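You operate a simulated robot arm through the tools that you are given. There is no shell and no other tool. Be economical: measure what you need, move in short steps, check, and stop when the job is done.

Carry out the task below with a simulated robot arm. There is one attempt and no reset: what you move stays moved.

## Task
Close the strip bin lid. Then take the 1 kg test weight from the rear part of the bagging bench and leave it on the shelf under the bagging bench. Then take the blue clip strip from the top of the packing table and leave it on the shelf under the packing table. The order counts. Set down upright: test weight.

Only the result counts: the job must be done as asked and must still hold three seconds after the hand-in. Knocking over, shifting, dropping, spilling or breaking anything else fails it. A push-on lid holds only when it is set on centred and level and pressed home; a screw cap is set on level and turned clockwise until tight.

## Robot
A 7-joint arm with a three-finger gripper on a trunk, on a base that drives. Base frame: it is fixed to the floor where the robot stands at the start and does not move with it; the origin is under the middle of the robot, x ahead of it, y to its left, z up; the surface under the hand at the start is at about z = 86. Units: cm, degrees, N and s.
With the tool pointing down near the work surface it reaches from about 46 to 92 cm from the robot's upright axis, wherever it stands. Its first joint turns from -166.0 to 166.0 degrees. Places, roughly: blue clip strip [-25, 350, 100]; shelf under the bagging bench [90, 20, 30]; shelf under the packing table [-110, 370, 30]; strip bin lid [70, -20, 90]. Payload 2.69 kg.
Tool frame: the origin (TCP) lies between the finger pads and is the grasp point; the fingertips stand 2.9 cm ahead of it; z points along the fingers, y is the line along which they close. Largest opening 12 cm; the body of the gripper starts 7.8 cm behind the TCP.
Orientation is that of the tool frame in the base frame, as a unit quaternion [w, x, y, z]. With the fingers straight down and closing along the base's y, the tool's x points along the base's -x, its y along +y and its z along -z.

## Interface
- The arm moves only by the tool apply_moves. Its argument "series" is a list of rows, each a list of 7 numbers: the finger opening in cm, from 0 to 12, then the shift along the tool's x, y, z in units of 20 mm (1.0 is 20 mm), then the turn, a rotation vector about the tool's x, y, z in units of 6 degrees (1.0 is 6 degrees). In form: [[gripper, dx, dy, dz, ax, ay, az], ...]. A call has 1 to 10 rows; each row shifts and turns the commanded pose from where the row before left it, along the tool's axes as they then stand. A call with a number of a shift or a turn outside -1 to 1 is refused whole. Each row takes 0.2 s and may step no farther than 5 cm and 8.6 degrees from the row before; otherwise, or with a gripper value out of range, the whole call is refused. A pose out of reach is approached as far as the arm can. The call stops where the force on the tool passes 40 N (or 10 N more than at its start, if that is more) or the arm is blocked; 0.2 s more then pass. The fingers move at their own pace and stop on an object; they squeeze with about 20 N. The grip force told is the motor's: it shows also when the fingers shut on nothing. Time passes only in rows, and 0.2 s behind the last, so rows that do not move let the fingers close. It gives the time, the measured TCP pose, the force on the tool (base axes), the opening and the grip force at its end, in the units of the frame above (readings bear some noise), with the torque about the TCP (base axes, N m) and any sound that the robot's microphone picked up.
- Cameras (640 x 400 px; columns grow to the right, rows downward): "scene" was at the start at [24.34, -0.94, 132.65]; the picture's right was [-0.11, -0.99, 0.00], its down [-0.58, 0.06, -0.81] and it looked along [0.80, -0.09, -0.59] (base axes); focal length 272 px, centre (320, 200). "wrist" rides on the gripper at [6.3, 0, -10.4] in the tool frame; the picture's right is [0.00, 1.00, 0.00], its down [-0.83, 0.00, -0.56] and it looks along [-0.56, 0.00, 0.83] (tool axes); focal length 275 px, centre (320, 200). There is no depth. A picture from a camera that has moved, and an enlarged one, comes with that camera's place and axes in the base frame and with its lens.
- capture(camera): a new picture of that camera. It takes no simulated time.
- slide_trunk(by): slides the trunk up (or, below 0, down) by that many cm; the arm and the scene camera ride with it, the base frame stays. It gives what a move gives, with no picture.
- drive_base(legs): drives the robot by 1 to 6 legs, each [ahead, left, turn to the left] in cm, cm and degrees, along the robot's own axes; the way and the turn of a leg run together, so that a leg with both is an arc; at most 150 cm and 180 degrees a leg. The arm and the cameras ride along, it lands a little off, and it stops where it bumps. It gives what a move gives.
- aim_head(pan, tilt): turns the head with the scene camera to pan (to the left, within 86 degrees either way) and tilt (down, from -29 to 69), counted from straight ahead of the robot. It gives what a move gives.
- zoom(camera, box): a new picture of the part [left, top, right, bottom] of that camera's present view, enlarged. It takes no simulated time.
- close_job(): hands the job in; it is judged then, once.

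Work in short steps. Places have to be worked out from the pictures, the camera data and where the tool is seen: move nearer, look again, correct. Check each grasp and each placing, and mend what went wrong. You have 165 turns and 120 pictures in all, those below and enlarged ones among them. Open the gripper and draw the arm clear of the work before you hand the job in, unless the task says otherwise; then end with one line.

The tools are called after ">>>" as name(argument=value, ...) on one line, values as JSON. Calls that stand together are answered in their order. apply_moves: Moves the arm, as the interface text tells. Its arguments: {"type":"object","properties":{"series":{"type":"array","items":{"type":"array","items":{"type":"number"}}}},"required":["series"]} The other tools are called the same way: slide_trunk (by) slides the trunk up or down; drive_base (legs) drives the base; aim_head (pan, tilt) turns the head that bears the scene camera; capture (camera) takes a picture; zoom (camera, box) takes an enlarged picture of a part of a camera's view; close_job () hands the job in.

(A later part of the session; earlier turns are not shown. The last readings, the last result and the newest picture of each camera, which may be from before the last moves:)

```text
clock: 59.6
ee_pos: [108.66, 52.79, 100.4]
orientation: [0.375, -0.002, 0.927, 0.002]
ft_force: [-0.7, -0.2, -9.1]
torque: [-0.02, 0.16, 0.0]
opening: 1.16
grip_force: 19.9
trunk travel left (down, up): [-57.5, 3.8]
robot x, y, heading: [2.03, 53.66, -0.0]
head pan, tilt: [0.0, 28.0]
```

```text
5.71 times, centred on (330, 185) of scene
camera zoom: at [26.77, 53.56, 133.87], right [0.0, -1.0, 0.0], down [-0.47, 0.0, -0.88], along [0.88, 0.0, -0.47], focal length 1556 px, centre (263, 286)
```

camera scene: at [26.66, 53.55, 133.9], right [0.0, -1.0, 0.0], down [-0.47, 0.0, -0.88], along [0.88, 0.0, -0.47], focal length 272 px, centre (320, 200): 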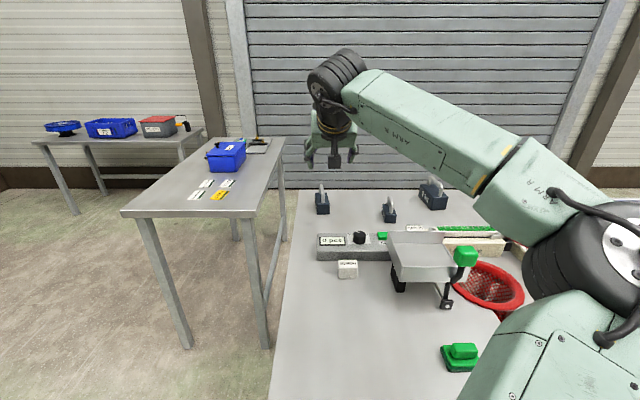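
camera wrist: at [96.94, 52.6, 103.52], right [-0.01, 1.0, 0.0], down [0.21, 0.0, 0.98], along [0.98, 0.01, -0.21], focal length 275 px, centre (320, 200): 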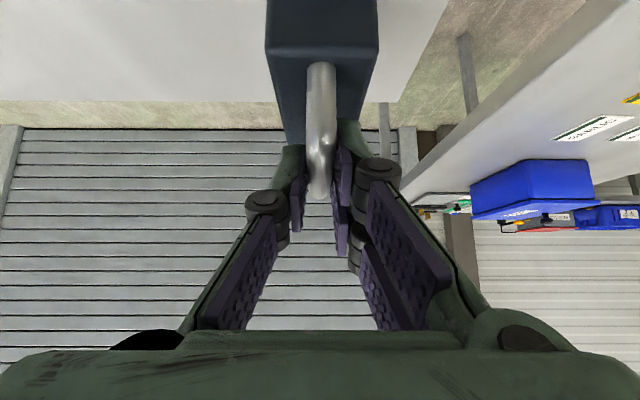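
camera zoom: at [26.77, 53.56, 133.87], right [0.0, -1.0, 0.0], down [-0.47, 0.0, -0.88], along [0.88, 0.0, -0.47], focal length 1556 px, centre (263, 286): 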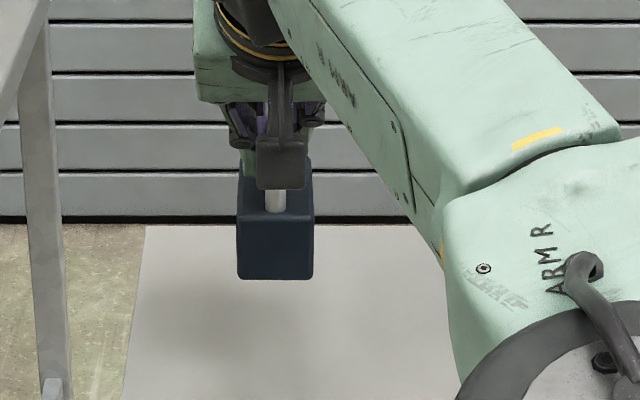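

1 kg held and level (-9.1 N). I raise to ~z 112 and retract toward the robot.

>>> apply_moves(series=[[0, -0.7, 0, -0.72, 0, 0, 0], [0, -0.7, 0, -0.72, 0, 0, 0], [0, -0.7, 0, -0.72, 0, 0, 0], [0, -0.7, 0, -0.72, 0, 0, 0], [0, -0.7, 0, -0.72, 0, 0, 0], [0, -0.7, 0, -0.72, 0, 0, 0], [0, 0.72, 0, -0.7, 0, 0, 0], [0, 0.72, 0, -0.7, 0, 0, 0], [0, 0.72, 0, -0.7, 0, 0, 0], [0, 0.72, 0, -0.7, 0, 0, 0]])

>>> apply_moves(series=[[0, 0.9, 0, -0.87, 0, 0, 0], [0, 0.9, 0, -0.87, 0, 0, 0], [0, 0.9, 0, -0.87, 0, 0, 0], [0, 0.9, 0, -0.87, 0, 0, 0], [0, 0.9, 0, -0.87, 0, 0, 0], [0, 0.9, 0, -0.87, 0, 0, 0], [0, 0.9, 0, -0.87, 0, 0, 0], [0, 0.9, 0, -0.87, 0, 0, 0], [0, 0.9, 0, -0.87, 0, 0, 0], [0, 0.9, 0, -0.87, 0, 0, 0]])

>>> apply_moves(series=[[0, 0.9, 0, -0.87, 0, 0, 0], [0, 0.9, 0, -0.87, 0, 0, 0], [0, 0.9, 0, -0.87, 0, 0, 0], [0, 0.9, 0, -0.87, 0, 0, 0], [0, 0.9, 0, -0.87, 0, 0, 0], [0, 0, 0, 0, 0, 0, 0]])

>>> drive_base(legs=[[-50, 0, 0]])

>>> aim_head(pan=-15, tilt=40)

>>> capture(camera="scene")

```text
clock: 61.8
ee_pos: [100.6, 52.66, 108.25]
orientation: [0.374, -0.002, 0.927, 0.002]
ft_force: [-0.4, 0.7, -9.0]
torque: [0.0, 0.13, 0.0]
opening: 1.2
grip_force: 19.8
out of reach, approached as far as the arm can: row 4, 5, 6
trunk travel left (down, up): [-57.5, 3.8]
robot x, y, heading: [1.91, 53.37, 0.2]
head pan, tilt: [0.0, 28.0]
```

```text
clock: 64.0
ee_pos: [75.34, 52.95, 108.05]
orientation: [0.374, -0.005, 0.928, 0.003]
ft_force: [-0.1, -0.5, -9.7]
torque: [0.01, 0.15, 0.01]
opening: 1.17
grip_force: 20.4
trunk travel left (down, up): [-57.5, 3.8]
robot x, y, heading: [2.02, 53.66, -0.2]
head pan, tilt: [0.0, 28.0]
```

```text
clock: 65.4
ee_pos: [62.82, 52.53, 108.25]
orientation: [0.375, -0.002, 0.927, 0.0]
ft_force: [0.5, -0.8, -9.8]
torque: [0.05, 0.16, 0.03]
opening: 1.17
grip_force: 20.3
trunk travel left (down, up): [-57.5, 3.8]
robot x, y, heading: [2.12, 53.53, 0.0]
head pan, tilt: [0.0, 28.0]
```

```text
clock: 68.4
ee_pos: [12.65, 52.86, 108.24]
orientation: [0.376, -0.005, 0.927, 0.003]
ft_force: [-0.1, -0.3, -9.0]
torque: [-0.01, 0.15, -0.02]
opening: 1.16
grip_force: 19.8
trunk travel left (down, up): [-57.5, 3.8]
robot x, y, heading: [-48.25, 53.32, 0.3]
head pan, tilt: [0.0, 28.0]
```

```text
clock: 69.1
ee_pos: [12.77, 52.89, 108.07]
orientation: [0.374, -0.004, 0.927, 0.002]
ft_force: [-0.1, 0.2, -9.1]
torque: [-0.02, 0.16, 0.01]
opening: 1.15
grip_force: 19.8
trunk travel left (down, up): [-57.5, 3.8]
robot x, y, heading: [-48.4, 53.56, 0.4]
head pan, tilt: [-15.0, 40.0]
```

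```text
83 pictures are left
camera scene: at [-24.35, 51.37, 132.04], right [-0.25, -0.97, 0.0], down [-0.62, 0.16, -0.77], along [0.74, -0.19, -0.64], focal length 272 px, centre (320, 200)
```

scene: 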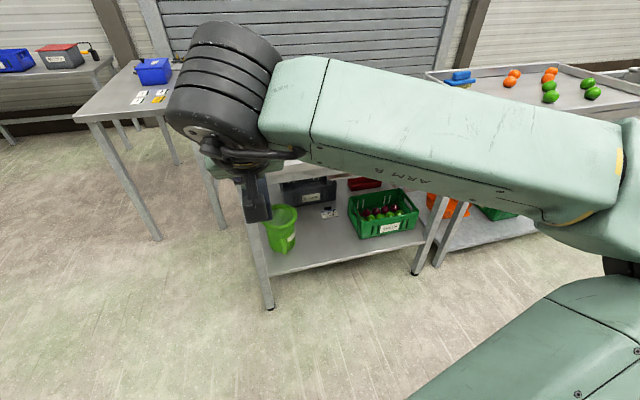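

The shelf has a green bucket left, a lime crate right, small things further back, with free space between. I lower the trunk here in the clear for a better view.

>>> slide_trunk(by=-52)

>>> aim_head(pan=-12, tilt=28)

>>> capture(camera="scene")

>>> capture(camera="wrist")

```text
refused: -52 is not a number from -40 to 40
```

```text
clock: 69.9
ee_pos: [12.69, 52.77, 108.13]
orientation: [0.376, -0.005, 0.927, 0.003]
ft_force: [0.6, -0.5, -10.1]
torque: [0.01, 0.15, -0.01]
opening: 1.18
grip_force: 19.8
trunk travel left (down, up): [-57.5, 3.8]
robot x, y, heading: [-48.46, 53.44, 0.5]
head pan, tilt: [-12.0, 28.0]
```

```text
82 pictures are left
camera scene: at [-23.64, 51.67, 133.88], right [-0.2, -0.98, 0.0], down [-0.46, 0.1, -0.88], along [0.86, -0.18, -0.47], focal length 272 px, centre (320, 200)
```

scene: 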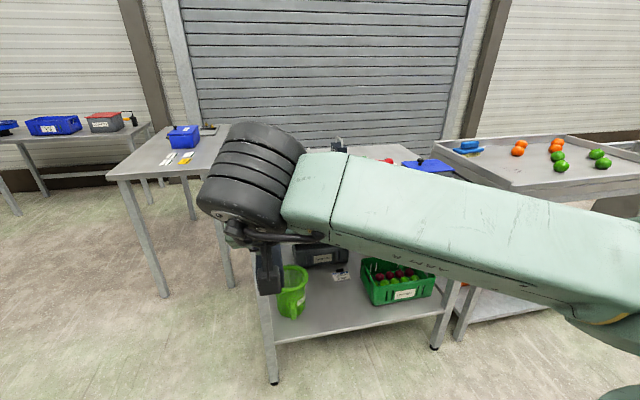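

```text
81 pictures are left
camera wrist: at [0.87, 52.55, 111.26], right [-0.01, 1.0, 0.0], down [0.21, 0.0, 0.98], along [0.98, 0.01, -0.21], focal length 275 px, centre (320, 200)
```

wrist: 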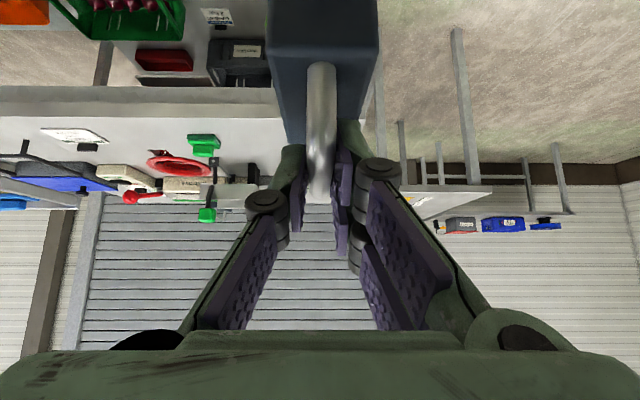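

Trunk moves are limited to 40; I lower in two steps.

>>> slide_trunk(by=-40)

>>> slide_trunk(by=-8)

>>> capture(camera="scene")

>>> capture(camera="wrist")

```text
clock: 73.7
ee_pos: [12.63, 52.86, 68.16]
orientation: [0.375, -0.005, 0.927, 0.003]
ft_force: [0.4, -0.5, -9.8]
torque: [-0.02, 0.15, 0.0]
opening: 1.15
grip_force: 20.1
trunk travel left (down, up): [-17.5, 43.8]
robot x, y, heading: [-48.39, 53.73, 0.4]
head pan, tilt: [-12.0, 28.0]
```

```text
clock: 74.9
ee_pos: [12.53, 52.87, 60.08]
orientation: [0.375, -0.004, 0.927, 0.002]
ft_force: [0.2, -0.7, -9.8]
torque: [0.0, 0.15, -0.02]
opening: 1.19
grip_force: 19.8
trunk travel left (down, up): [-9.5, 51.8]
robot x, y, heading: [-48.31, 53.55, 0.4]
head pan, tilt: [-12.0, 28.0]
```

```text
80 pictures are left
camera scene: at [-23.67, 51.67, 85.89], right [-0.2, -0.98, 0.0], down [-0.46, 0.1, -0.88], along [0.86, -0.18, -0.47], focal length 272 px, centre (320, 200)
```

scene: 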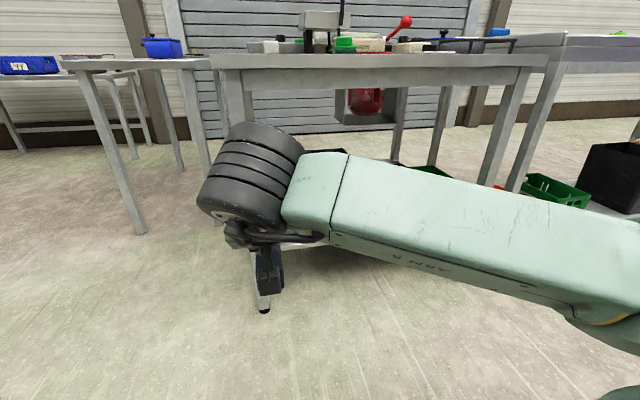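

```text
79 pictures are left
camera wrist: at [0.84, 52.55, 63.27], right [-0.01, 1.0, 0.0], down [0.21, 0.0, 0.98], along [0.98, 0.01, -0.21], focal length 275 px, centre (320, 200)
```

wrist: 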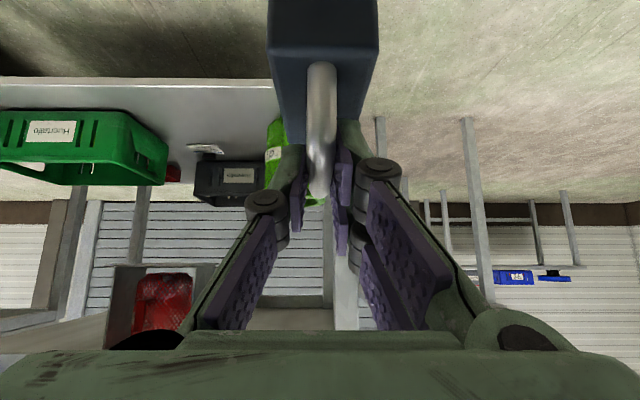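

Shelf z≈30, front edge x≈48; free area x 50–78, y 6–38. I aim for (62, 22): drive right 31 cm first, then re-check.

>>> drive_base(legs=[[0, -31, 0]])

>>> apply_moves(series=[[0, 0.7, 0, 0.72, 0, 0, 0], [0, 0.7, 0, 0.72, 0, 0, 0], [0, 0.7, 0, 0.72, 0, 0, 0], [0, 0.7, 0, 0.72, 0, 0, 0], [0, 0.7, 0, 0.72, 0, 0, 0], [0, 0.7, 0, 0.72, 0, 0, 0], [0, 0.7, 0, 0.72, 0, 0, 0], [0, 0, 0, 0, 0, 0, 0]])

>>> capture(camera="wrist")

>>> capture(camera="scene")

```text
clock: 77.9
ee_pos: [12.85, 21.88, 60.11]
orientation: [0.375, -0.005, 0.927, 0.003]
ft_force: [0.4, 0.3, -9.8]
torque: [-0.01, 0.11, 0.03]
opening: 1.17
grip_force: 20.0
trunk travel left (down, up): [-9.5, 51.8]
robot x, y, heading: [-48.17, 22.65, 0.4]
head pan, tilt: [-12.0, 28.0]
```

```text
clock: 79.7
ee_pos: [15.19, 21.71, 47.44]
orientation: [0.374, -0.005, 0.928, 0.003]
ft_force: [-0.1, 0.0, -9.4]
torque: [-0.01, 0.14, -0.02]
opening: 1.15
grip_force: 20.4
out of reach, approached as far as the arm can: row 5, 6, 7
trunk travel left (down, up): [-9.5, 51.8]
robot x, y, heading: [-48.05, 22.17, 0.0]
head pan, tilt: [-12.0, 28.0]
```

```text
78 pictures are left
camera wrist: at [3.37, 21.55, 50.57], right [-0.01, 1.0, 0.0], down [0.21, 0.0, 0.98], along [0.98, 0.01, -0.21], focal length 275 px, centre (320, 200)
```

wrist: 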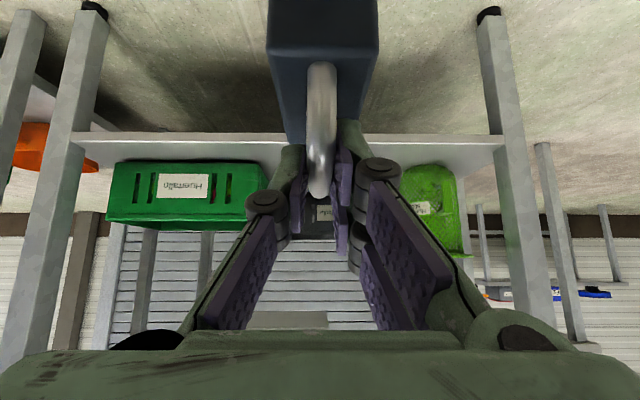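

```text
77 pictures are left
camera scene: at [-23.5, 20.69, 85.88], right [-0.2, -0.98, 0.0], down [-0.46, 0.1, -0.88], along [0.86, -0.18, -0.47], focal length 272 px, centre (320, 200)
```

scene: 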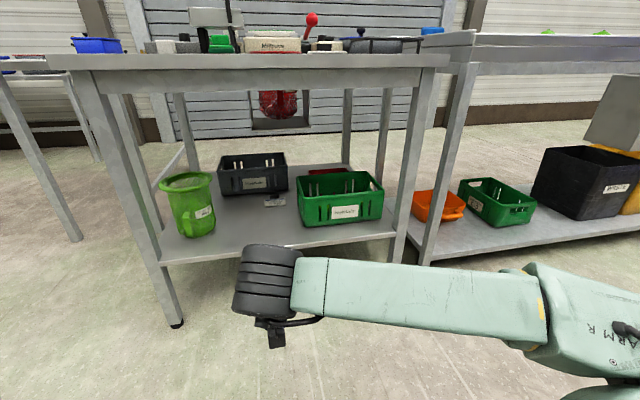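

Good view: clear shelf space at y≈12–41 in the front-middle. TCP z 47.4 puts the weight's base ~9 cm above the shelf. Drive ahead 46, slightly left 2.

>>> drive_base(legs=[[30, 2, 0]])

>>> drive_base(legs=[[17, 0, 0]])

>>> capture(camera="wrist")

>>> aim_head(pan=0, tilt=45)

>>> capture(camera="scene")

```text
clock: 81.7
ee_pos: [44.19, 24.03, 47.41]
orientation: [0.374, -0.005, 0.927, 0.002]
ft_force: [-0.1, -0.8, -9.6]
torque: [0.0, 0.14, 0.0]
opening: 1.14
grip_force: 20.1
trunk travel left (down, up): [-9.5, 51.8]
robot x, y, heading: [-18.74, 24.65, 0.4]
head pan, tilt: [-12.0, 28.0]
```

```text
clock: 83.1
ee_pos: [61.28, 24.17, 47.43]
orientation: [0.374, -0.005, 0.928, 0.003]
ft_force: [-0.1, 0.3, -9.7]
torque: [-0.03, 0.14, -0.01]
opening: 1.15
grip_force: 20.5
trunk travel left (down, up): [-9.5, 51.8]
robot x, y, heading: [-2.13, 25.15, 0.4]
head pan, tilt: [-12.0, 28.0]
```

```text
76 pictures are left
camera wrist: at [49.56, 23.93, 50.58], right [-0.01, 1.0, 0.0], down [0.21, 0.0, 0.98], along [0.98, 0.01, -0.21], focal length 275 px, centre (320, 200)
```

wrist: 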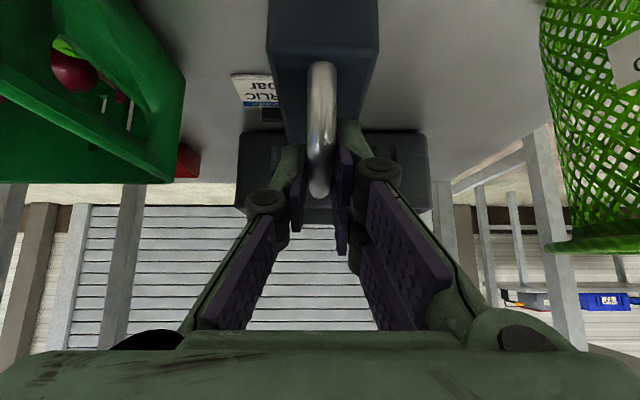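

```text
clock: 83.9
ee_pos: [61.33, 24.15, 47.47]
orientation: [0.373, -0.005, 0.928, 0.003]
ft_force: [1.2, -0.2, -10.2]
torque: [0.0, 0.14, -0.02]
opening: 1.18
grip_force: 20.0
trunk travel left (down, up): [-9.5, 51.8]
robot x, y, heading: [-1.35, 24.44, 0.3]
head pan, tilt: [0.0, 45.0]
```

```text
75 pictures are left
camera scene: at [21.92, 24.93, 83.31], right [0.01, -1.0, 0.0], down [-0.71, 0.0, -0.71], along [0.71, 0.0, -0.71], focal length 272 px, centre (320, 200)
```

scene: 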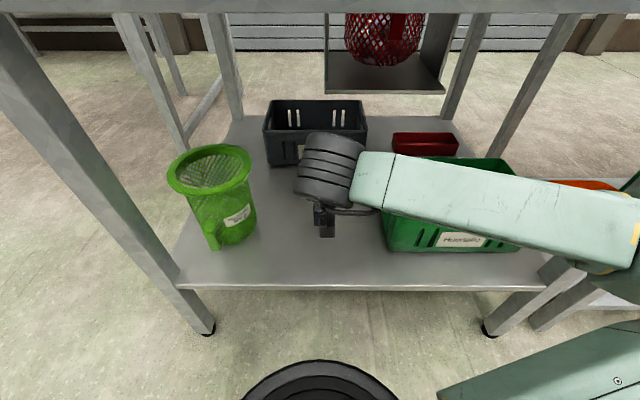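

Space below the weight is clear. Lower the trunk by 7 first.

>>> slide_trunk(by=-7)

>>> capture(camera="scene")

```text
clock: 85.2
ee_pos: [61.18, 24.38, 46.08]
orientation: [0.374, -0.005, 0.927, 0.002]
ft_force: [-0.3, 0.1, -10.5]
torque: [-0.02, 0.15, 0.0]
opening: 1.17
grip_force: 20.2
trunk travel left (down, up): [-7.9, 53.4]
robot x, y, heading: [-2.01, 24.89, 0.4]
head pan, tilt: [0.0, 45.0]
stopped: the arm was blocked; the commanded pose is now the measured one
```

```text
74 pictures are left
camera scene: at [21.62, 24.94, 82.02], right [0.01, -1.0, 0.0], down [-0.7, 0.0, -0.71], along [0.71, 0.0, -0.7], focal length 272 px, centre (320, 200)
```

scene: 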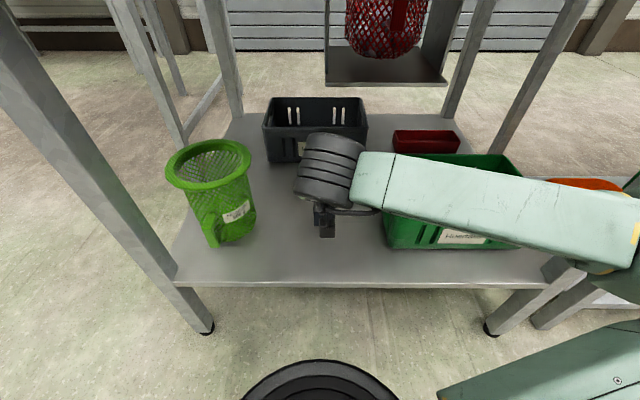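

Blocked after 1.6 cm with no tool load. I look at where the elbow is.

>>> aim_head(pan=-50, tilt=45)

>>> capture(camera="scene")

```text
clock: 86.4
ee_pos: [61.26, 24.25, 46.23]
orientation: [0.376, -0.006, 0.927, 0.003]
ft_force: [0.4, -0.7, -10.2]
torque: [0.02, 0.15, -0.03]
opening: 1.14
grip_force: 20.3
trunk travel left (down, up): [-7.9, 53.4]
robot x, y, heading: [-1.7, 25.13, 0.3]
head pan, tilt: [-50.0, 45.0]
```

```text
73 pictures are left
camera scene: at [18.79, 18.7, 82.0], right [-0.76, -0.65, 0.0], down [-0.46, 0.54, -0.71], along [0.46, -0.54, -0.7], focal length 272 px, centre (320, 200)
```

scene: 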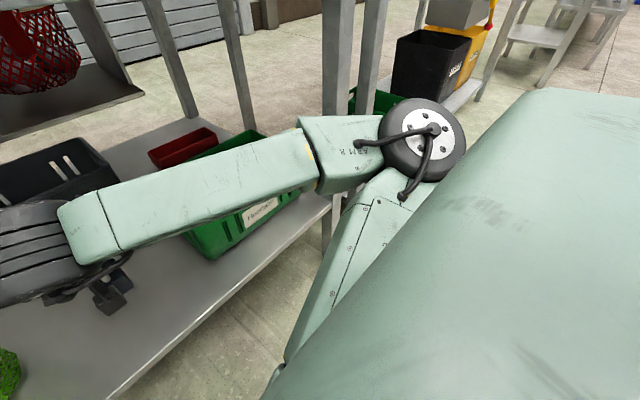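

>>> zoom(camera="scene", box=[80, 80, 480, 330])

```text
1.60 times, centred on (280, 205) of scene
camera zoom: at [18.79, 18.7, 82.0], right [-0.76, -0.65, 0.0], down [-0.46, 0.54, -0.71], along [0.46, -0.54, -0.7], focal length 436 px, centre (384, 192)
```

zoom: 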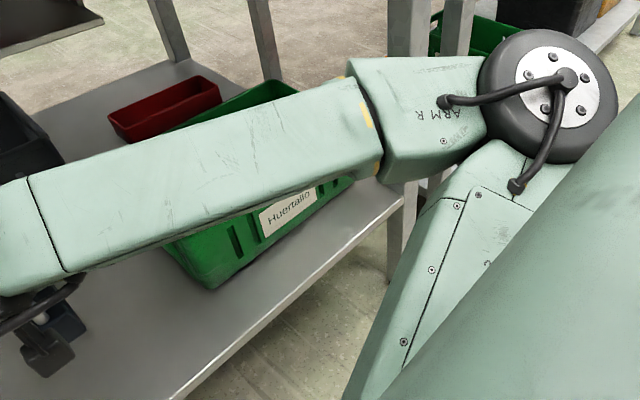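

The arm is too folded here (elbow near the bench leg). I raise a bit, back the base off 24 cm, then extend the arm instead so the elbow stays clear.

>>> slide_trunk(by=2)

>>> drive_base(legs=[[-26, 0, 0]])

>>> slide_trunk(by=-5)

```text
clock: 87.1
ee_pos: [61.4, 24.21, 47.59]
orientation: [0.373, -0.005, 0.928, 0.002]
ft_force: [0.0, -0.4, -9.2]
torque: [-0.01, 0.14, -0.01]
opening: 1.19
grip_force: 20.2
trunk travel left (down, up): [-9.9, 51.4]
robot x, y, heading: [-1.94, 24.87, 0.5]
head pan, tilt: [-50.0, 45.0]
```

```text
clock: 88.9
ee_pos: [35.63, 23.87, 47.73]
orientation: [0.373, -0.003, 0.928, 0.002]
ft_force: [0.1, -0.1, -9.8]
torque: [0.02, 0.12, -0.02]
opening: 1.17
grip_force: 20.4
trunk travel left (down, up): [-9.9, 51.4]
robot x, y, heading: [-28.19, 24.5, 0.2]
head pan, tilt: [-50.0, 45.0]
```

```text
clock: 90.0
ee_pos: [35.53, 23.89, 46.27]
orientation: [0.373, -0.005, 0.928, 0.001]
ft_force: [-0.3, 0.2, -8.8]
torque: [-0.03, 0.11, -0.04]
opening: 1.17
grip_force: 19.7
trunk travel left (down, up): [-7.9, 53.4]
robot x, y, heading: [-27.43, 24.75, 0.1]
head pan, tilt: [-50.0, 45.0]
stopped: the arm was blocked; the commanded pose is now the measured one
```

So it is the arm against the robot's own body when folded low. I extend forward ~25 cm at this height.

>>> apply_moves(series=[[0, -0.8, 0, 0.7, 0, 0, 0], [0, -0.9, 0, 0.87, 0, 0, 0], [0, -0.9, 0, 0.87, 0, 0, 0], [0, -0.9, 0, 0.87, 0, 0, 0], [0, -0.9, 0, 0.87, 0, 0, 0], [0, -0.9, 0, 0.87, 0, 0, 0], [0, -0.9, 0, 0.87, 0, 0, 0], [0, -0.9, 0, 0.87, 0, 0, 0], [0, -0.9, 0, 0.87, 0, 0, 0], [0, 0, 0, 0, 0, 0, 0]])

>>> aim_head(pan=0, tilt=35)

>>> capture(camera="scene")

```text
clock: 92.2
ee_pos: [57.58, 23.93, 46.44]
orientation: [0.375, -0.004, 0.927, 0.0]
ft_force: [0.8, -0.4, -9.4]
torque: [0.01, 0.15, -0.02]
opening: 1.17
grip_force: 19.8
trunk travel left (down, up): [-7.9, 53.4]
robot x, y, heading: [-27.39, 24.68, 0.1]
head pan, tilt: [-50.0, 45.0]
```

```text
clock: 93.4
ee_pos: [57.5, 24.07, 46.44]
orientation: [0.376, -0.004, 0.927, 0.001]
ft_force: [-0.3, 0.2, -10.1]
torque: [-0.01, 0.15, -0.01]
opening: 1.18
grip_force: 20.3
trunk travel left (down, up): [-7.9, 53.4]
robot x, y, heading: [-27.64, 24.45, -0.0]
head pan, tilt: [0.0, 35.0]
```

```text
71 pictures are left
camera scene: at [-3.29, 24.77, 83.49], right [0.0, -1.0, 0.0], down [-0.57, 0.0, -0.82], along [0.82, 0.0, -0.57], focal length 272 px, centre (320, 200)
```

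scene: 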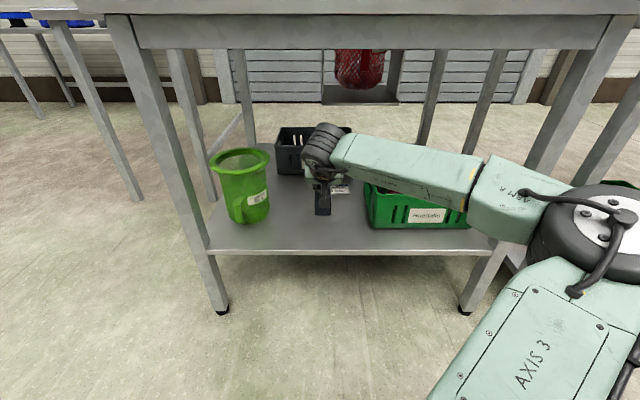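

Clear. Move forward 4 and down 5 cm with the arm.

>>> apply_moves(series=[[0, 0.08, 0, 0.8, 0, 0, 0], [0, 0.08, 0, 0.8, 0, 0, 0], [0, 0.08, 0, 0.8, 0, 0, 0], [0, 0.08, 0, 0.8, 0, 0, 0], [0, 0, 0, 0, 0, 0, 0]])

>>> zoom(camera="scene", box=[260, 100, 460, 270])

```text
clock: 94.6
ee_pos: [61.68, 24.17, 41.41]
orientation: [0.376, -0.004, 0.927, 0.001]
ft_force: [0.4, -0.2, -8.8]
torque: [-0.01, 0.18, -0.01]
opening: 1.17
grip_force: 20.6
trunk travel left (down, up): [-7.9, 53.4]
robot x, y, heading: [-27.58, 24.27, 0.3]
head pan, tilt: [0.0, 35.0]
```

```text
2.35 times, centred on (360, 185) of scene
camera zoom: at [-3.34, 24.85, 83.49], right [0.0, -1.0, 0.0], down [-0.57, 0.0, -0.82], along [0.82, 0.0, -0.57], focal length 641 px, centre (226, 235)
```

zoom: 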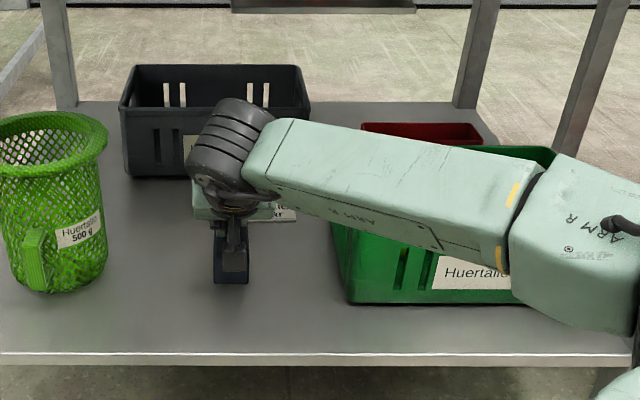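

Lower slowly watching Fz.

>>> apply_moves(series=[[0, 0.21, 0, 0.215, 0, 0, 0], [0, 0.21, 0, 0.215, 0, 0, 0], [0, 0.14, 0, 0.143, 0, 0, 0], [0, 0.14, 0, 0.143, 0, 0, 0], [0, 0, 0, 0, 0, 0, 0]])

```text
clock: 95.8
ee_pos: [61.69, 24.14, 39.34]
orientation: [0.376, -0.004, 0.927, 0.001]
ft_force: [-0.1, 0.1, -9.5]
torque: [0.0, 0.12, 0.0]
opening: 1.16
grip_force: 19.4
trunk travel left (down, up): [-7.9, 53.4]
robot x, y, heading: [-27.79, 24.37, 0.2]
head pan, tilt: [0.0, 35.0]
```

>>> apply_moves(series=[[0, 0.105, 0, 0.108, 0, 0, 0], [0, 0.105, 0, 0.108, 0, 0, 0], [0, 0.105, 0, 0.108, 0, 0, 0], [0, 0, 0, 0, 0, 0, 0]])

```text
clock: 96.8
ee_pos: [61.68, 23.94, 38.56]
orientation: [0.376, -0.004, 0.926, 0.001]
ft_force: [-1.2, -1.0, 1.9]
torque: [0.0, 0.55, -0.03]
opening: 1.17
grip_force: 19.9
trunk travel left (down, up): [-7.9, 53.4]
robot x, y, heading: [-27.44, 24.58, 0.0]
head pan, tilt: [0.0, 35.0]
```

Weight rests on the shelf (Fz from -9.5 to +1.9). Release and view.

>>> apply_moves(series=[[2, 0, 0, 0, 0, 0, 0], [4, 0, 0, 0, 0, 0, 0], [5, 0, 0, 0, 0, 0, 0], [5, 0, 0, 0, 0, 0, 0]])

>>> capture(camera="wrist")

```text
clock: 97.8
ee_pos: [61.58, 24.13, 38.58]
orientation: [0.376, -0.004, 0.927, 0.001]
ft_force: [-0.1, 0.0, 0.6]
torque: [-0.01, 0.01, 0.01]
opening: 4.99
grip_force: 0.0
trunk travel left (down, up): [-7.9, 53.4]
robot x, y, heading: [-27.93, 24.58, 0.3]
head pan, tilt: [0.0, 35.0]
```

```text
69 pictures are left
camera wrist: at [49.88, 23.85, 41.63], right [-0.01, 1.0, 0.0], down [0.21, 0.01, 0.98], along [0.98, 0.01, -0.21], focal length 275 px, centre (320, 200)
```

wrist: 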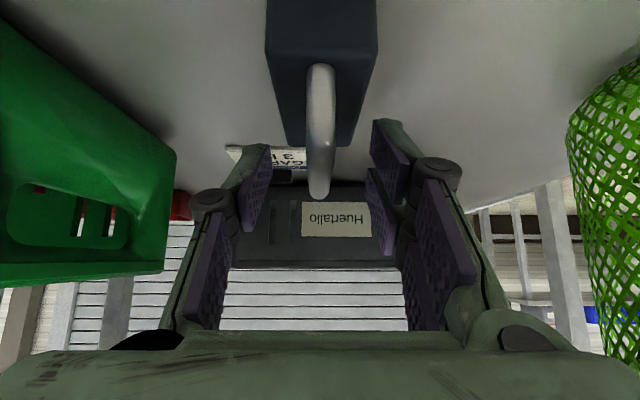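

Standing upright and free. Retract along the tool axis, then back the base off.

>>> apply_moves(series=[[5, 0, 0, -0.6, 0, 0, 0], [5, 0, 0, -1, 0, 0, 0], [5, 0, 0, -1, 0, 0, 0], [5, 0, 0, -1, 0, 0, 0], [5, 0, 0, -1, 0, 0, 0], [5, 0, 0, -1, 0, 0, 0], [5, 0, 0, 0, 0, 0, 0]])

>>> drive_base(legs=[[-60, 0, 0]])

>>> capture(camera="scene")

```text
clock: 99.4
ee_pos: [54.06, 23.85, 46.41]
orientation: [0.375, -0.004, 0.927, 0.002]
ft_force: [0.1, -1.0, 0.0]
torque: [0.01, 0.0, 0.03]
opening: 5.03
grip_force: 0.2
trunk travel left (down, up): [-7.9, 53.4]
robot x, y, heading: [-27.51, 24.88, -0.2]
head pan, tilt: [0.0, 35.0]
```

```text
clock: 102.8
ee_pos: [-6.13, 23.18, 46.47]
orientation: [0.375, 0.002, 0.927, -0.001]
ft_force: [0.6, -0.7, 0.7]
torque: [-0.04, 0.02, 0.0]
opening: 5.01
grip_force: 0.0
trunk travel left (down, up): [-7.9, 53.4]
robot x, y, heading: [-87.5, 24.64, -0.5]
head pan, tilt: [0.0, 35.0]
```

```text
68 pictures are left
camera scene: at [-63.47, 24.68, 83.49], right [-0.01, -1.0, 0.0], down [-0.57, 0.0, -0.82], along [0.82, -0.01, -0.57], focal length 272 px, centre (320, 200)
```

scene: 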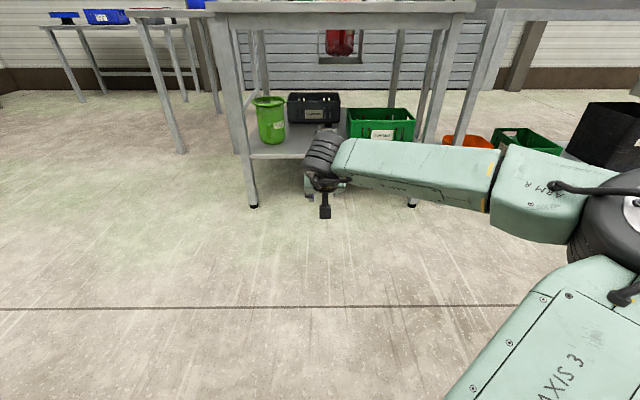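

Now raise the trunk and look toward the packing table side.

>>> slide_trunk(by=40)

>>> slide_trunk(by=9)

>>> capture(camera="scene")

>>> aim_head(pan=75, tilt=25)

>>> capture(camera="scene")

```text
clock: 106.7
ee_pos: [-6.26, 23.13, 85.86]
orientation: [0.374, 0.001, 0.928, 0.0]
ft_force: [0.7, -0.7, 0.0]
torque: [0.02, 0.01, 0.03]
opening: 5.0
grip_force: 0.1
trunk travel left (down, up): [-47.9, 13.4]
robot x, y, heading: [-87.73, 24.82, -0.4]
head pan, tilt: [0.0, 35.0]
```

```text
clock: 107.9
ee_pos: [-6.12, 23.27, 94.87]
orientation: [0.373, 0.002, 0.928, -0.001]
ft_force: [1.0, -0.7, 0.2]
torque: [0.02, 0.0, 0.01]
opening: 4.99
grip_force: 0.1
trunk travel left (down, up): [-56.9, 4.4]
robot x, y, heading: [-87.67, 25.17, -0.6]
head pan, tilt: [0.0, 35.0]
```

```text
67 pictures are left
camera scene: at [-63.22, 24.65, 132.21], right [-0.01, -1.0, 0.0], down [-0.57, 0.01, -0.82], along [0.82, -0.01, -0.57], focal length 272 px, centre (320, 200)
```

scene: 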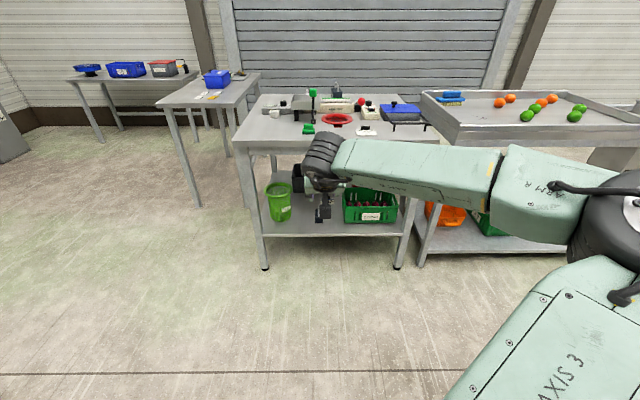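

```text
clock: 109.4
ee_pos: [-6.0, 23.22, 94.92]
orientation: [0.373, 0.002, 0.928, -0.001]
ft_force: [0.3, 0.4, -0.5]
torque: [0.0, 0.0, -0.02]
opening: 5.02
grip_force: 0.1
trunk travel left (down, up): [-56.9, 4.4]
robot x, y, heading: [-87.76, 25.06, -0.7]
head pan, tilt: [75.0, 25.0]
```

```text
66 pictures are left
camera scene: at [-69.58, 33.6, 133.8], right [0.96, -0.27, 0.0], down [-0.11, -0.41, -0.91], along [0.24, 0.87, -0.42], focal length 272 px, centre (320, 200)
```

scene: 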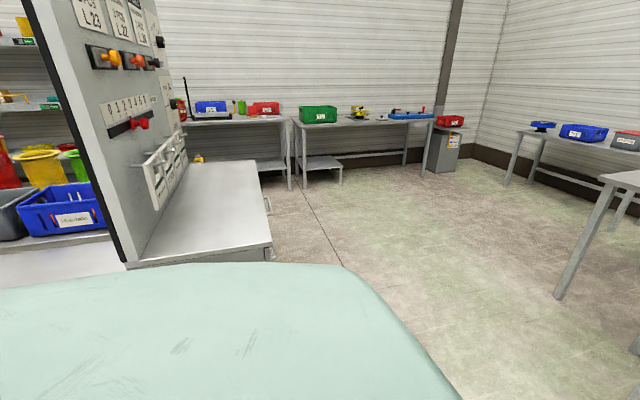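

The order cabinet stands at x<-62, y>100. I tuck the arm, move ahead, turn left 90°, staying clear of it and the bench.

>>> apply_moves(series=[[5, 0.12, 0, -1, 0, 0, 0], [5, 0.12, 0, -1, 0, 0, 0], [5, 0.12, 0, -1, 0, 0, 0], [5, 0.12, 0, -1, 0, 0, 0], [5, 0.12, 0, -1, 0, 0, 0], [5, 0.12, 0, -1, 0, 0, 0], [5, 0.12, 0, -1, 0, 0, 0], [5, 0.12, 0, -1, 0, 0, 0], [5, 0.12, 0, -1, 0, 0, 0], [5, 0.12, 0, -1, 0, 0, 0]])

>>> drive_base(legs=[[47, 0, 0], [0, 0, 90]])

>>> aim_head(pan=15, tilt=25)

>>> capture(camera="scene")

```text
clock: 111.2
ee_pos: [-18.52, 29.84, 104.19]
orientation: [0.368, -0.065, 0.927, 0.029]
ft_force: [0.2, 0.3, 0.0]
torque: [-0.01, 0.05, -0.01]
opening: 5.04
grip_force: 0.0
trunk travel left (down, up): [-56.9, 4.4]
robot x, y, heading: [-87.74, 25.07, -0.5]
head pan, tilt: [75.0, 25.0]
stopped in row 9: the arm was blocked; the commanded pose is now the measured one
```

```text
clock: 117.9
ee_pos: [-45.73, 93.62, 104.2]
orientation: [-0.241, 0.701, -0.61, -0.28]
ft_force: [0.7, -0.4, 0.5]
torque: [0.01, 0.04, 0.01]
opening: 5.0
grip_force: 0.1
trunk travel left (down, up): [-56.9, 4.4]
robot x, y, heading: [-40.46, 24.72, 89.6]
head pan, tilt: [75.0, 25.0]
```

```text
clock: 119.2
ee_pos: [-45.6, 93.5, 104.25]
orientation: [-0.239, 0.702, -0.61, -0.28]
ft_force: [-0.3, 0.9, -0.2]
torque: [-0.04, -0.01, 0.0]
opening: 5.02
grip_force: 0.1
trunk travel left (down, up): [-56.9, 4.4]
robot x, y, heading: [-40.6, 24.63, 89.7]
head pan, tilt: [15.0, 25.0]
```

```text
65 pictures are left
camera scene: at [-42.61, 48.97, 133.8], right [0.97, 0.25, 0.0], down [0.11, -0.41, -0.91], along [-0.23, 0.88, -0.42], focal length 272 px, centre (320, 200)
```

scene: 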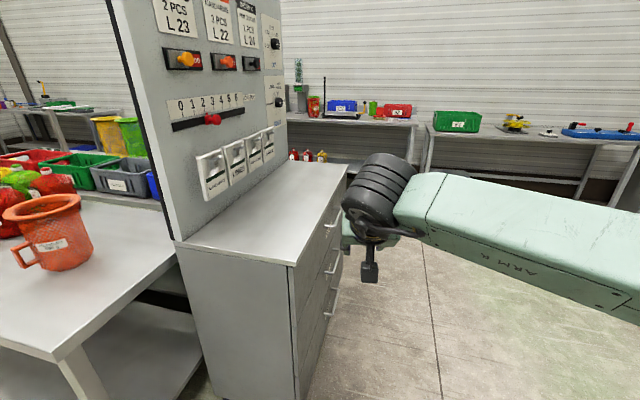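

Cabinet occupies x<-69, y 118–235. I shift right 22 and drive on toward the packing table.

>>> drive_base(legs=[[20, -22, 0], [140, 0, 0]])

>>> capture(camera="scene")

```text
clock: 128.2
ee_pos: [-24.28, 255.76, 104.21]
orientation: [-0.239, 0.704, -0.607, -0.281]
ft_force: [-0.6, 0.0, -0.1]
torque: [0.01, 0.02, 0.01]
opening: 5.01
grip_force: 0.1
trunk travel left (down, up): [-56.9, 4.4]
robot x, y, heading: [-18.49, 187.06, 90.0]
head pan, tilt: [15.0, 25.0]
```

```text
64 pictures are left
camera scene: at [-21.1, 211.12, 133.79], right [0.97, 0.26, 0.0], down [0.11, -0.41, -0.91], along [-0.23, 0.88, -0.42], focal length 272 px, centre (320, 200)
```

scene: 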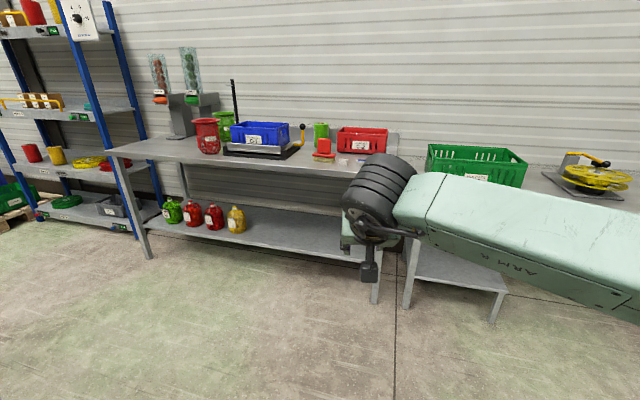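

>>> zoom(camera="scene", box=[180, 80, 420, 230])

```text
2.67 times, centred on (300, 155) of scene
camera zoom: at [-21.1, 211.12, 133.79], right [0.97, 0.26, 0.0], down [0.11, -0.41, -0.91], along [-0.23, 0.88, -0.42], focal length 726 px, centre (373, 320)
```

zoom: 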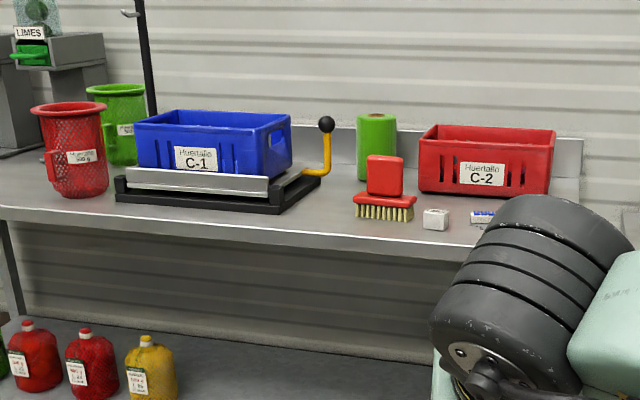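

A white/blue item near (-36, 350) is half hidden behind the wrist. I drive 45 cm closer and look again with the head panned to center.

>>> drive_base(legs=[[45, 0, 0]])

>>> capture(camera="wrist")

>>> capture(camera="scene")

```text
clock: 130.9
ee_pos: [-25.48, 301.1, 104.27]
orientation: [-0.238, 0.707, -0.604, -0.282]
ft_force: [-0.6, -1.0, 0.2]
torque: [0.02, -0.01, 0.0]
opening: 5.0
grip_force: 0.0
trunk travel left (down, up): [-56.9, 4.4]
robot x, y, heading: [-19.05, 232.11, 90.9]
head pan, tilt: [15.0, 25.0]
```

```text
62 pictures are left
camera wrist: at [-23.53, 289.4, 107.53], right [-0.99, -0.16, 0.0], down [-0.04, 0.22, 0.97], along [-0.16, 0.96, -0.22], focal length 275 px, centre (320, 200)
```

wrist: 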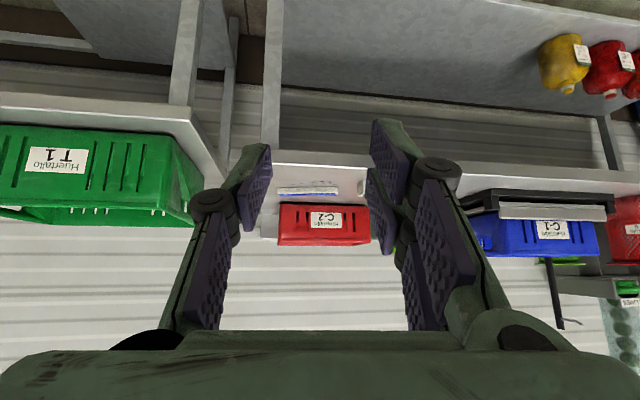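

```text
61 pictures are left
camera scene: at [-21.65, 256.52, 133.79], right [0.96, 0.27, 0.0], down [0.11, -0.41, -0.91], along [-0.24, 0.87, -0.42], focal length 272 px, centre (320, 200)
```

scene: 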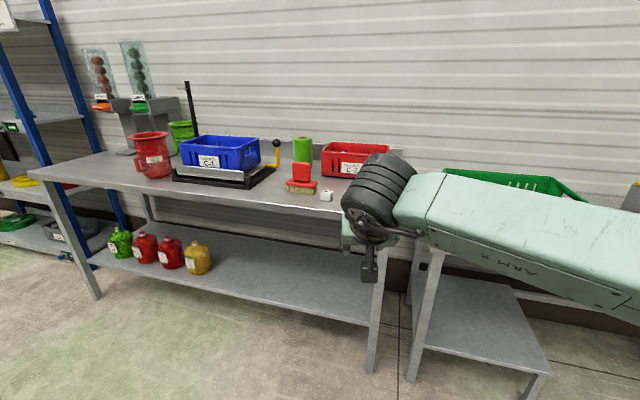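

>>> zoom(camera="wrist", box=[250, 150, 410, 250])

```text
4.00 times, centred on (330, 200) of wrist
camera zoom: at [-23.53, 289.4, 107.53], right [-0.99, -0.16, 0.0], down [-0.04, 0.22, 0.97], along [-0.16, 0.96, -0.22], focal length 1101 px, centre (280, 200)
```

zoom: 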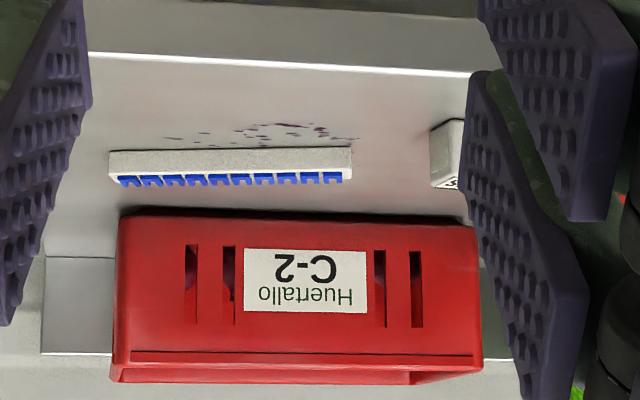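

The blue clip strip is a white bar (~14 cm along x) with blue clips at about (-31, 356, 90), right in front of crate C-2. I level the tool to vertical, then yaw 90° so the fingers close along y.

>>> apply_moves(series=[[5, 0, 0, 0, 0, 1, 0], [5, 0, 0, 0, 0, 1, 0], [5, 0, 0, 0, 0, 1, 0], [5, 0, 0, 0, 0, 1, 0], [5, 0, 0, 0, 0, 1, 0], [5, 0, 0, 0, 0, 1, 0], [5, 0, 0, 0, 0, 1, 0], [5, 0, 0, 0, 0, 0.65, 0], [5, 0, 0, 0, 0, 0, 0]])

>>> apply_moves(series=[[5, 0, 0, 0, 0, 0, 1], [5, 0, 0, 0, 0, 0, 1], [5, 0, 0, 0, 0, 0, 1], [5, 0, 0, 0, 0, 0, 1], [5, 0, 0, 0, 0, 0, 1], [5, 0, 0, 0, 0, 0, 1], [5, 0, 0, 0, 0, 0, 1], [5, 0, 0, 0, 0, 0, 1], [5, 0, 0, 0, 0, 0, 1], [5, 0, 0, 0, 0, 0, 1]])

```text
clock: 132.9
ee_pos: [-25.46, 301.08, 104.29]
orientation: [0.017, 0.761, -0.649, 0.016]
ft_force: [0.4, 0.3, 1.1]
torque: [0.03, 0.0, -0.01]
opening: 5.02
grip_force: 0.2
trunk travel left (down, up): [-56.9, 4.4]
robot x, y, heading: [-18.74, 231.9, 90.6]
head pan, tilt: [15.0, 25.0]
```

```text
clock: 135.1
ee_pos: [-25.47, 301.13, 104.22]
orientation: [-0.007, -0.334, 0.942, -0.022]
ft_force: [0.6, 0.5, 1.3]
torque: [-0.04, 0.02, -0.01]
opening: 4.99
grip_force: 0.0
trunk travel left (down, up): [-56.9, 4.4]
robot x, y, heading: [-19.12, 232.03, 90.8]
head pan, tilt: [15.0, 25.0]
```

Need ~39° more yaw to have the closing axis along y; then view.

>>> apply_moves(series=[[8, 0, 0, 0, 0, 0, 1], [8, 0, 0, 0, 0, 0, 1], [8, 0, 0, 0, 0, 0, 1], [8, 0, 0, 0, 0, 0, 1], [8, 0, 0, 0, 0, 0, 1], [8, 0, 0, 0, 0, 0, 1], [8, 0, 0, 0, 0, 0, 0.5], [8, 0, 0, 0, 0, 0, 0]])

>>> capture(camera="wrist")

>>> aim_head(pan=0, tilt=30)

>>> capture(camera="scene")

```text
clock: 136.9
ee_pos: [-25.43, 301.12, 104.33]
orientation: [0.002, -0.001, 1.0, -0.023]
ft_force: [-0.1, 0.6, 0.2]
torque: [0.01, 0.0, 0.0]
opening: 8.0
grip_force: 0.0
trunk travel left (down, up): [-56.9, 4.4]
robot x, y, heading: [-18.84, 232.05, 90.6]
head pan, tilt: [15.0, 25.0]
```

```text
59 pictures are left
camera wrist: at [-31.79, 301.46, 114.7], right [-0.01, 1.0, -0.05], down [0.83, 0.03, 0.56], along [0.56, -0.04, -0.83], focal length 275 px, centre (320, 200)
```

wrist: 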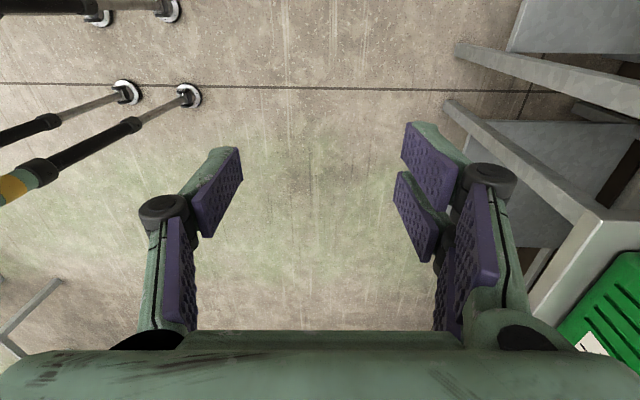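

```text
clock: 137.7
ee_pos: [-25.42, 301.11, 104.3]
orientation: [0.002, -0.002, 1.0, -0.022]
ft_force: [0.5, -0.2, 0.0]
torque: [-0.08, 0.01, 0.0]
opening: 7.99
grip_force: 0.1
trunk travel left (down, up): [-56.9, 4.4]
robot x, y, heading: [-18.92, 232.25, 90.5]
head pan, tilt: [0.0, 30.0]
```

```text
58 pictures are left
camera scene: at [-19.28, 256.66, 133.0], right [1.0, 0.01, 0.0], down [0.01, -0.5, -0.87], along [-0.01, 0.87, -0.5], focal length 272 px, centre (320, 200)
```

scene: 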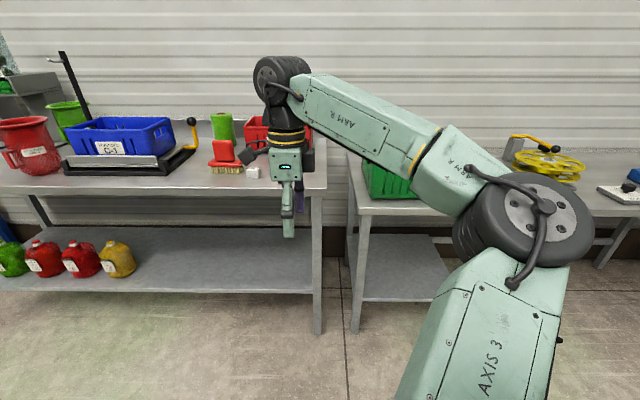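

Strip lies beyond; I raise slightly, fix the 2.6° tilt, then drive 45 cm ahead to put the hand above the table.

>>> apply_moves(series=[[8, 0, 0, -1, -0.44, 0, 0], [8, 0, 0, -1, 0, 0, 0], [8, 0, 0, -1, 0, 0, 0], [8, 0, 0, -1, 0, 0, 0], [8, 0, 0, 0, 0, 0, 0]])

>>> drive_base(legs=[[40, 0, 0]])

>>> capture(camera="wrist")

>>> capture(camera="scene")

```text
clock: 138.9
ee_pos: [-25.39, 301.03, 112.24]
orientation: [0.002, -0.001, 1.0, 0.0]
ft_force: [-0.4, 0.0, 0.7]
torque: [0.03, 0.02, -0.01]
opening: 8.03
grip_force: 0.1
trunk travel left (down, up): [-56.9, 4.4]
robot x, y, heading: [-18.73, 231.83, 90.5]
head pan, tilt: [0.0, 30.0]
```

```text
clock: 141.3
ee_pos: [-25.66, 340.07, 112.21]
orientation: [0.002, 0.001, 1.0, 0.0]
ft_force: [0.7, 0.1, 0.4]
torque: [0.0, -0.03, -0.01]
opening: 7.98
grip_force: 0.0
trunk travel left (down, up): [-56.9, 4.4]
robot x, y, heading: [-19.39, 271.1, 90.7]
head pan, tilt: [0.0, 30.0]
```

```text
57 pictures are left
camera wrist: at [-31.94, 339.9, 122.69], right [0.0, 1.0, 0.0], down [0.83, 0.0, 0.56], along [0.56, 0.0, -0.83], focal length 275 px, centre (320, 200)
```

wrist: 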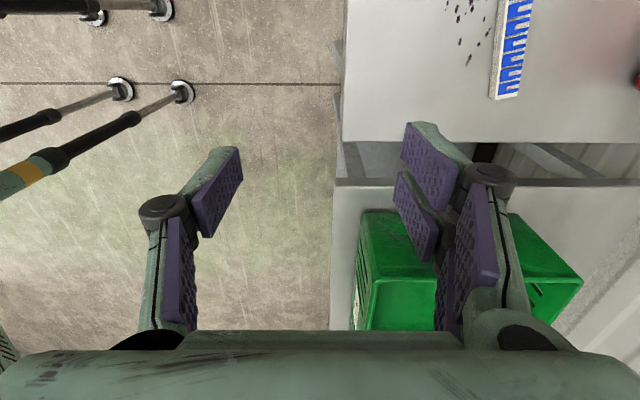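

```text
56 pictures are left
camera scene: at [-19.59, 295.57, 132.99], right [1.0, 0.01, 0.0], down [0.0, -0.5, -0.87], along [-0.01, 0.87, -0.5], focal length 272 px, centre (320, 200)
```

scene: 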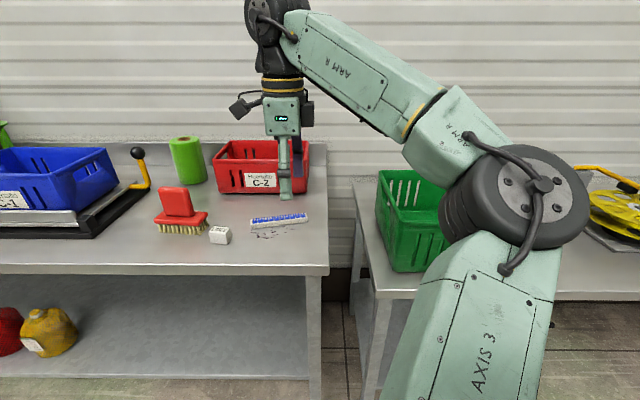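

>>> zoom(camera="scene", box=[200, 170, 330, 250])

>>> zoom(camera="wrist", box=[420, 0, 580, 110])

```text
4.92 times, centred on (265, 210) of scene
camera zoom: at [-19.59, 295.57, 132.99], right [1.0, 0.01, 0.0], down [0.0, -0.5, -0.87], along [-0.01, 0.87, -0.5], focal length 1341 px, centre (591, 151)
```

zoom: 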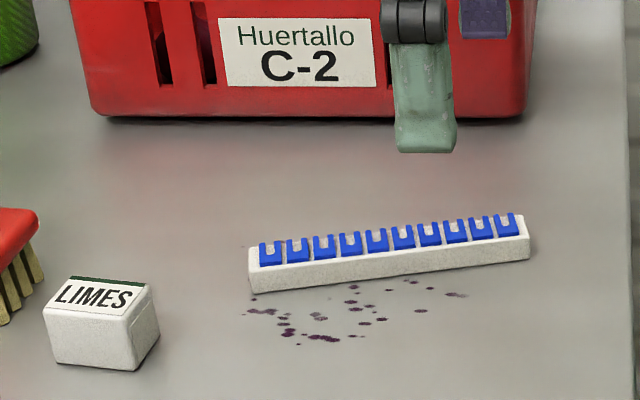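

```text
3.64 times, centred on (500, 55) of wrist
camera zoom: at [-31.94, 339.9, 122.69], right [0.0, 1.0, 0.0], down [0.83, 0.0, 0.56], along [0.56, 0.0, -0.83], focal length 1001 px, centre (-334, 727)
```

zoom: 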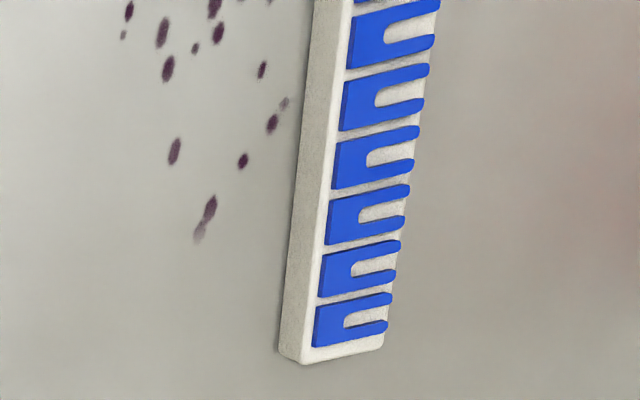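

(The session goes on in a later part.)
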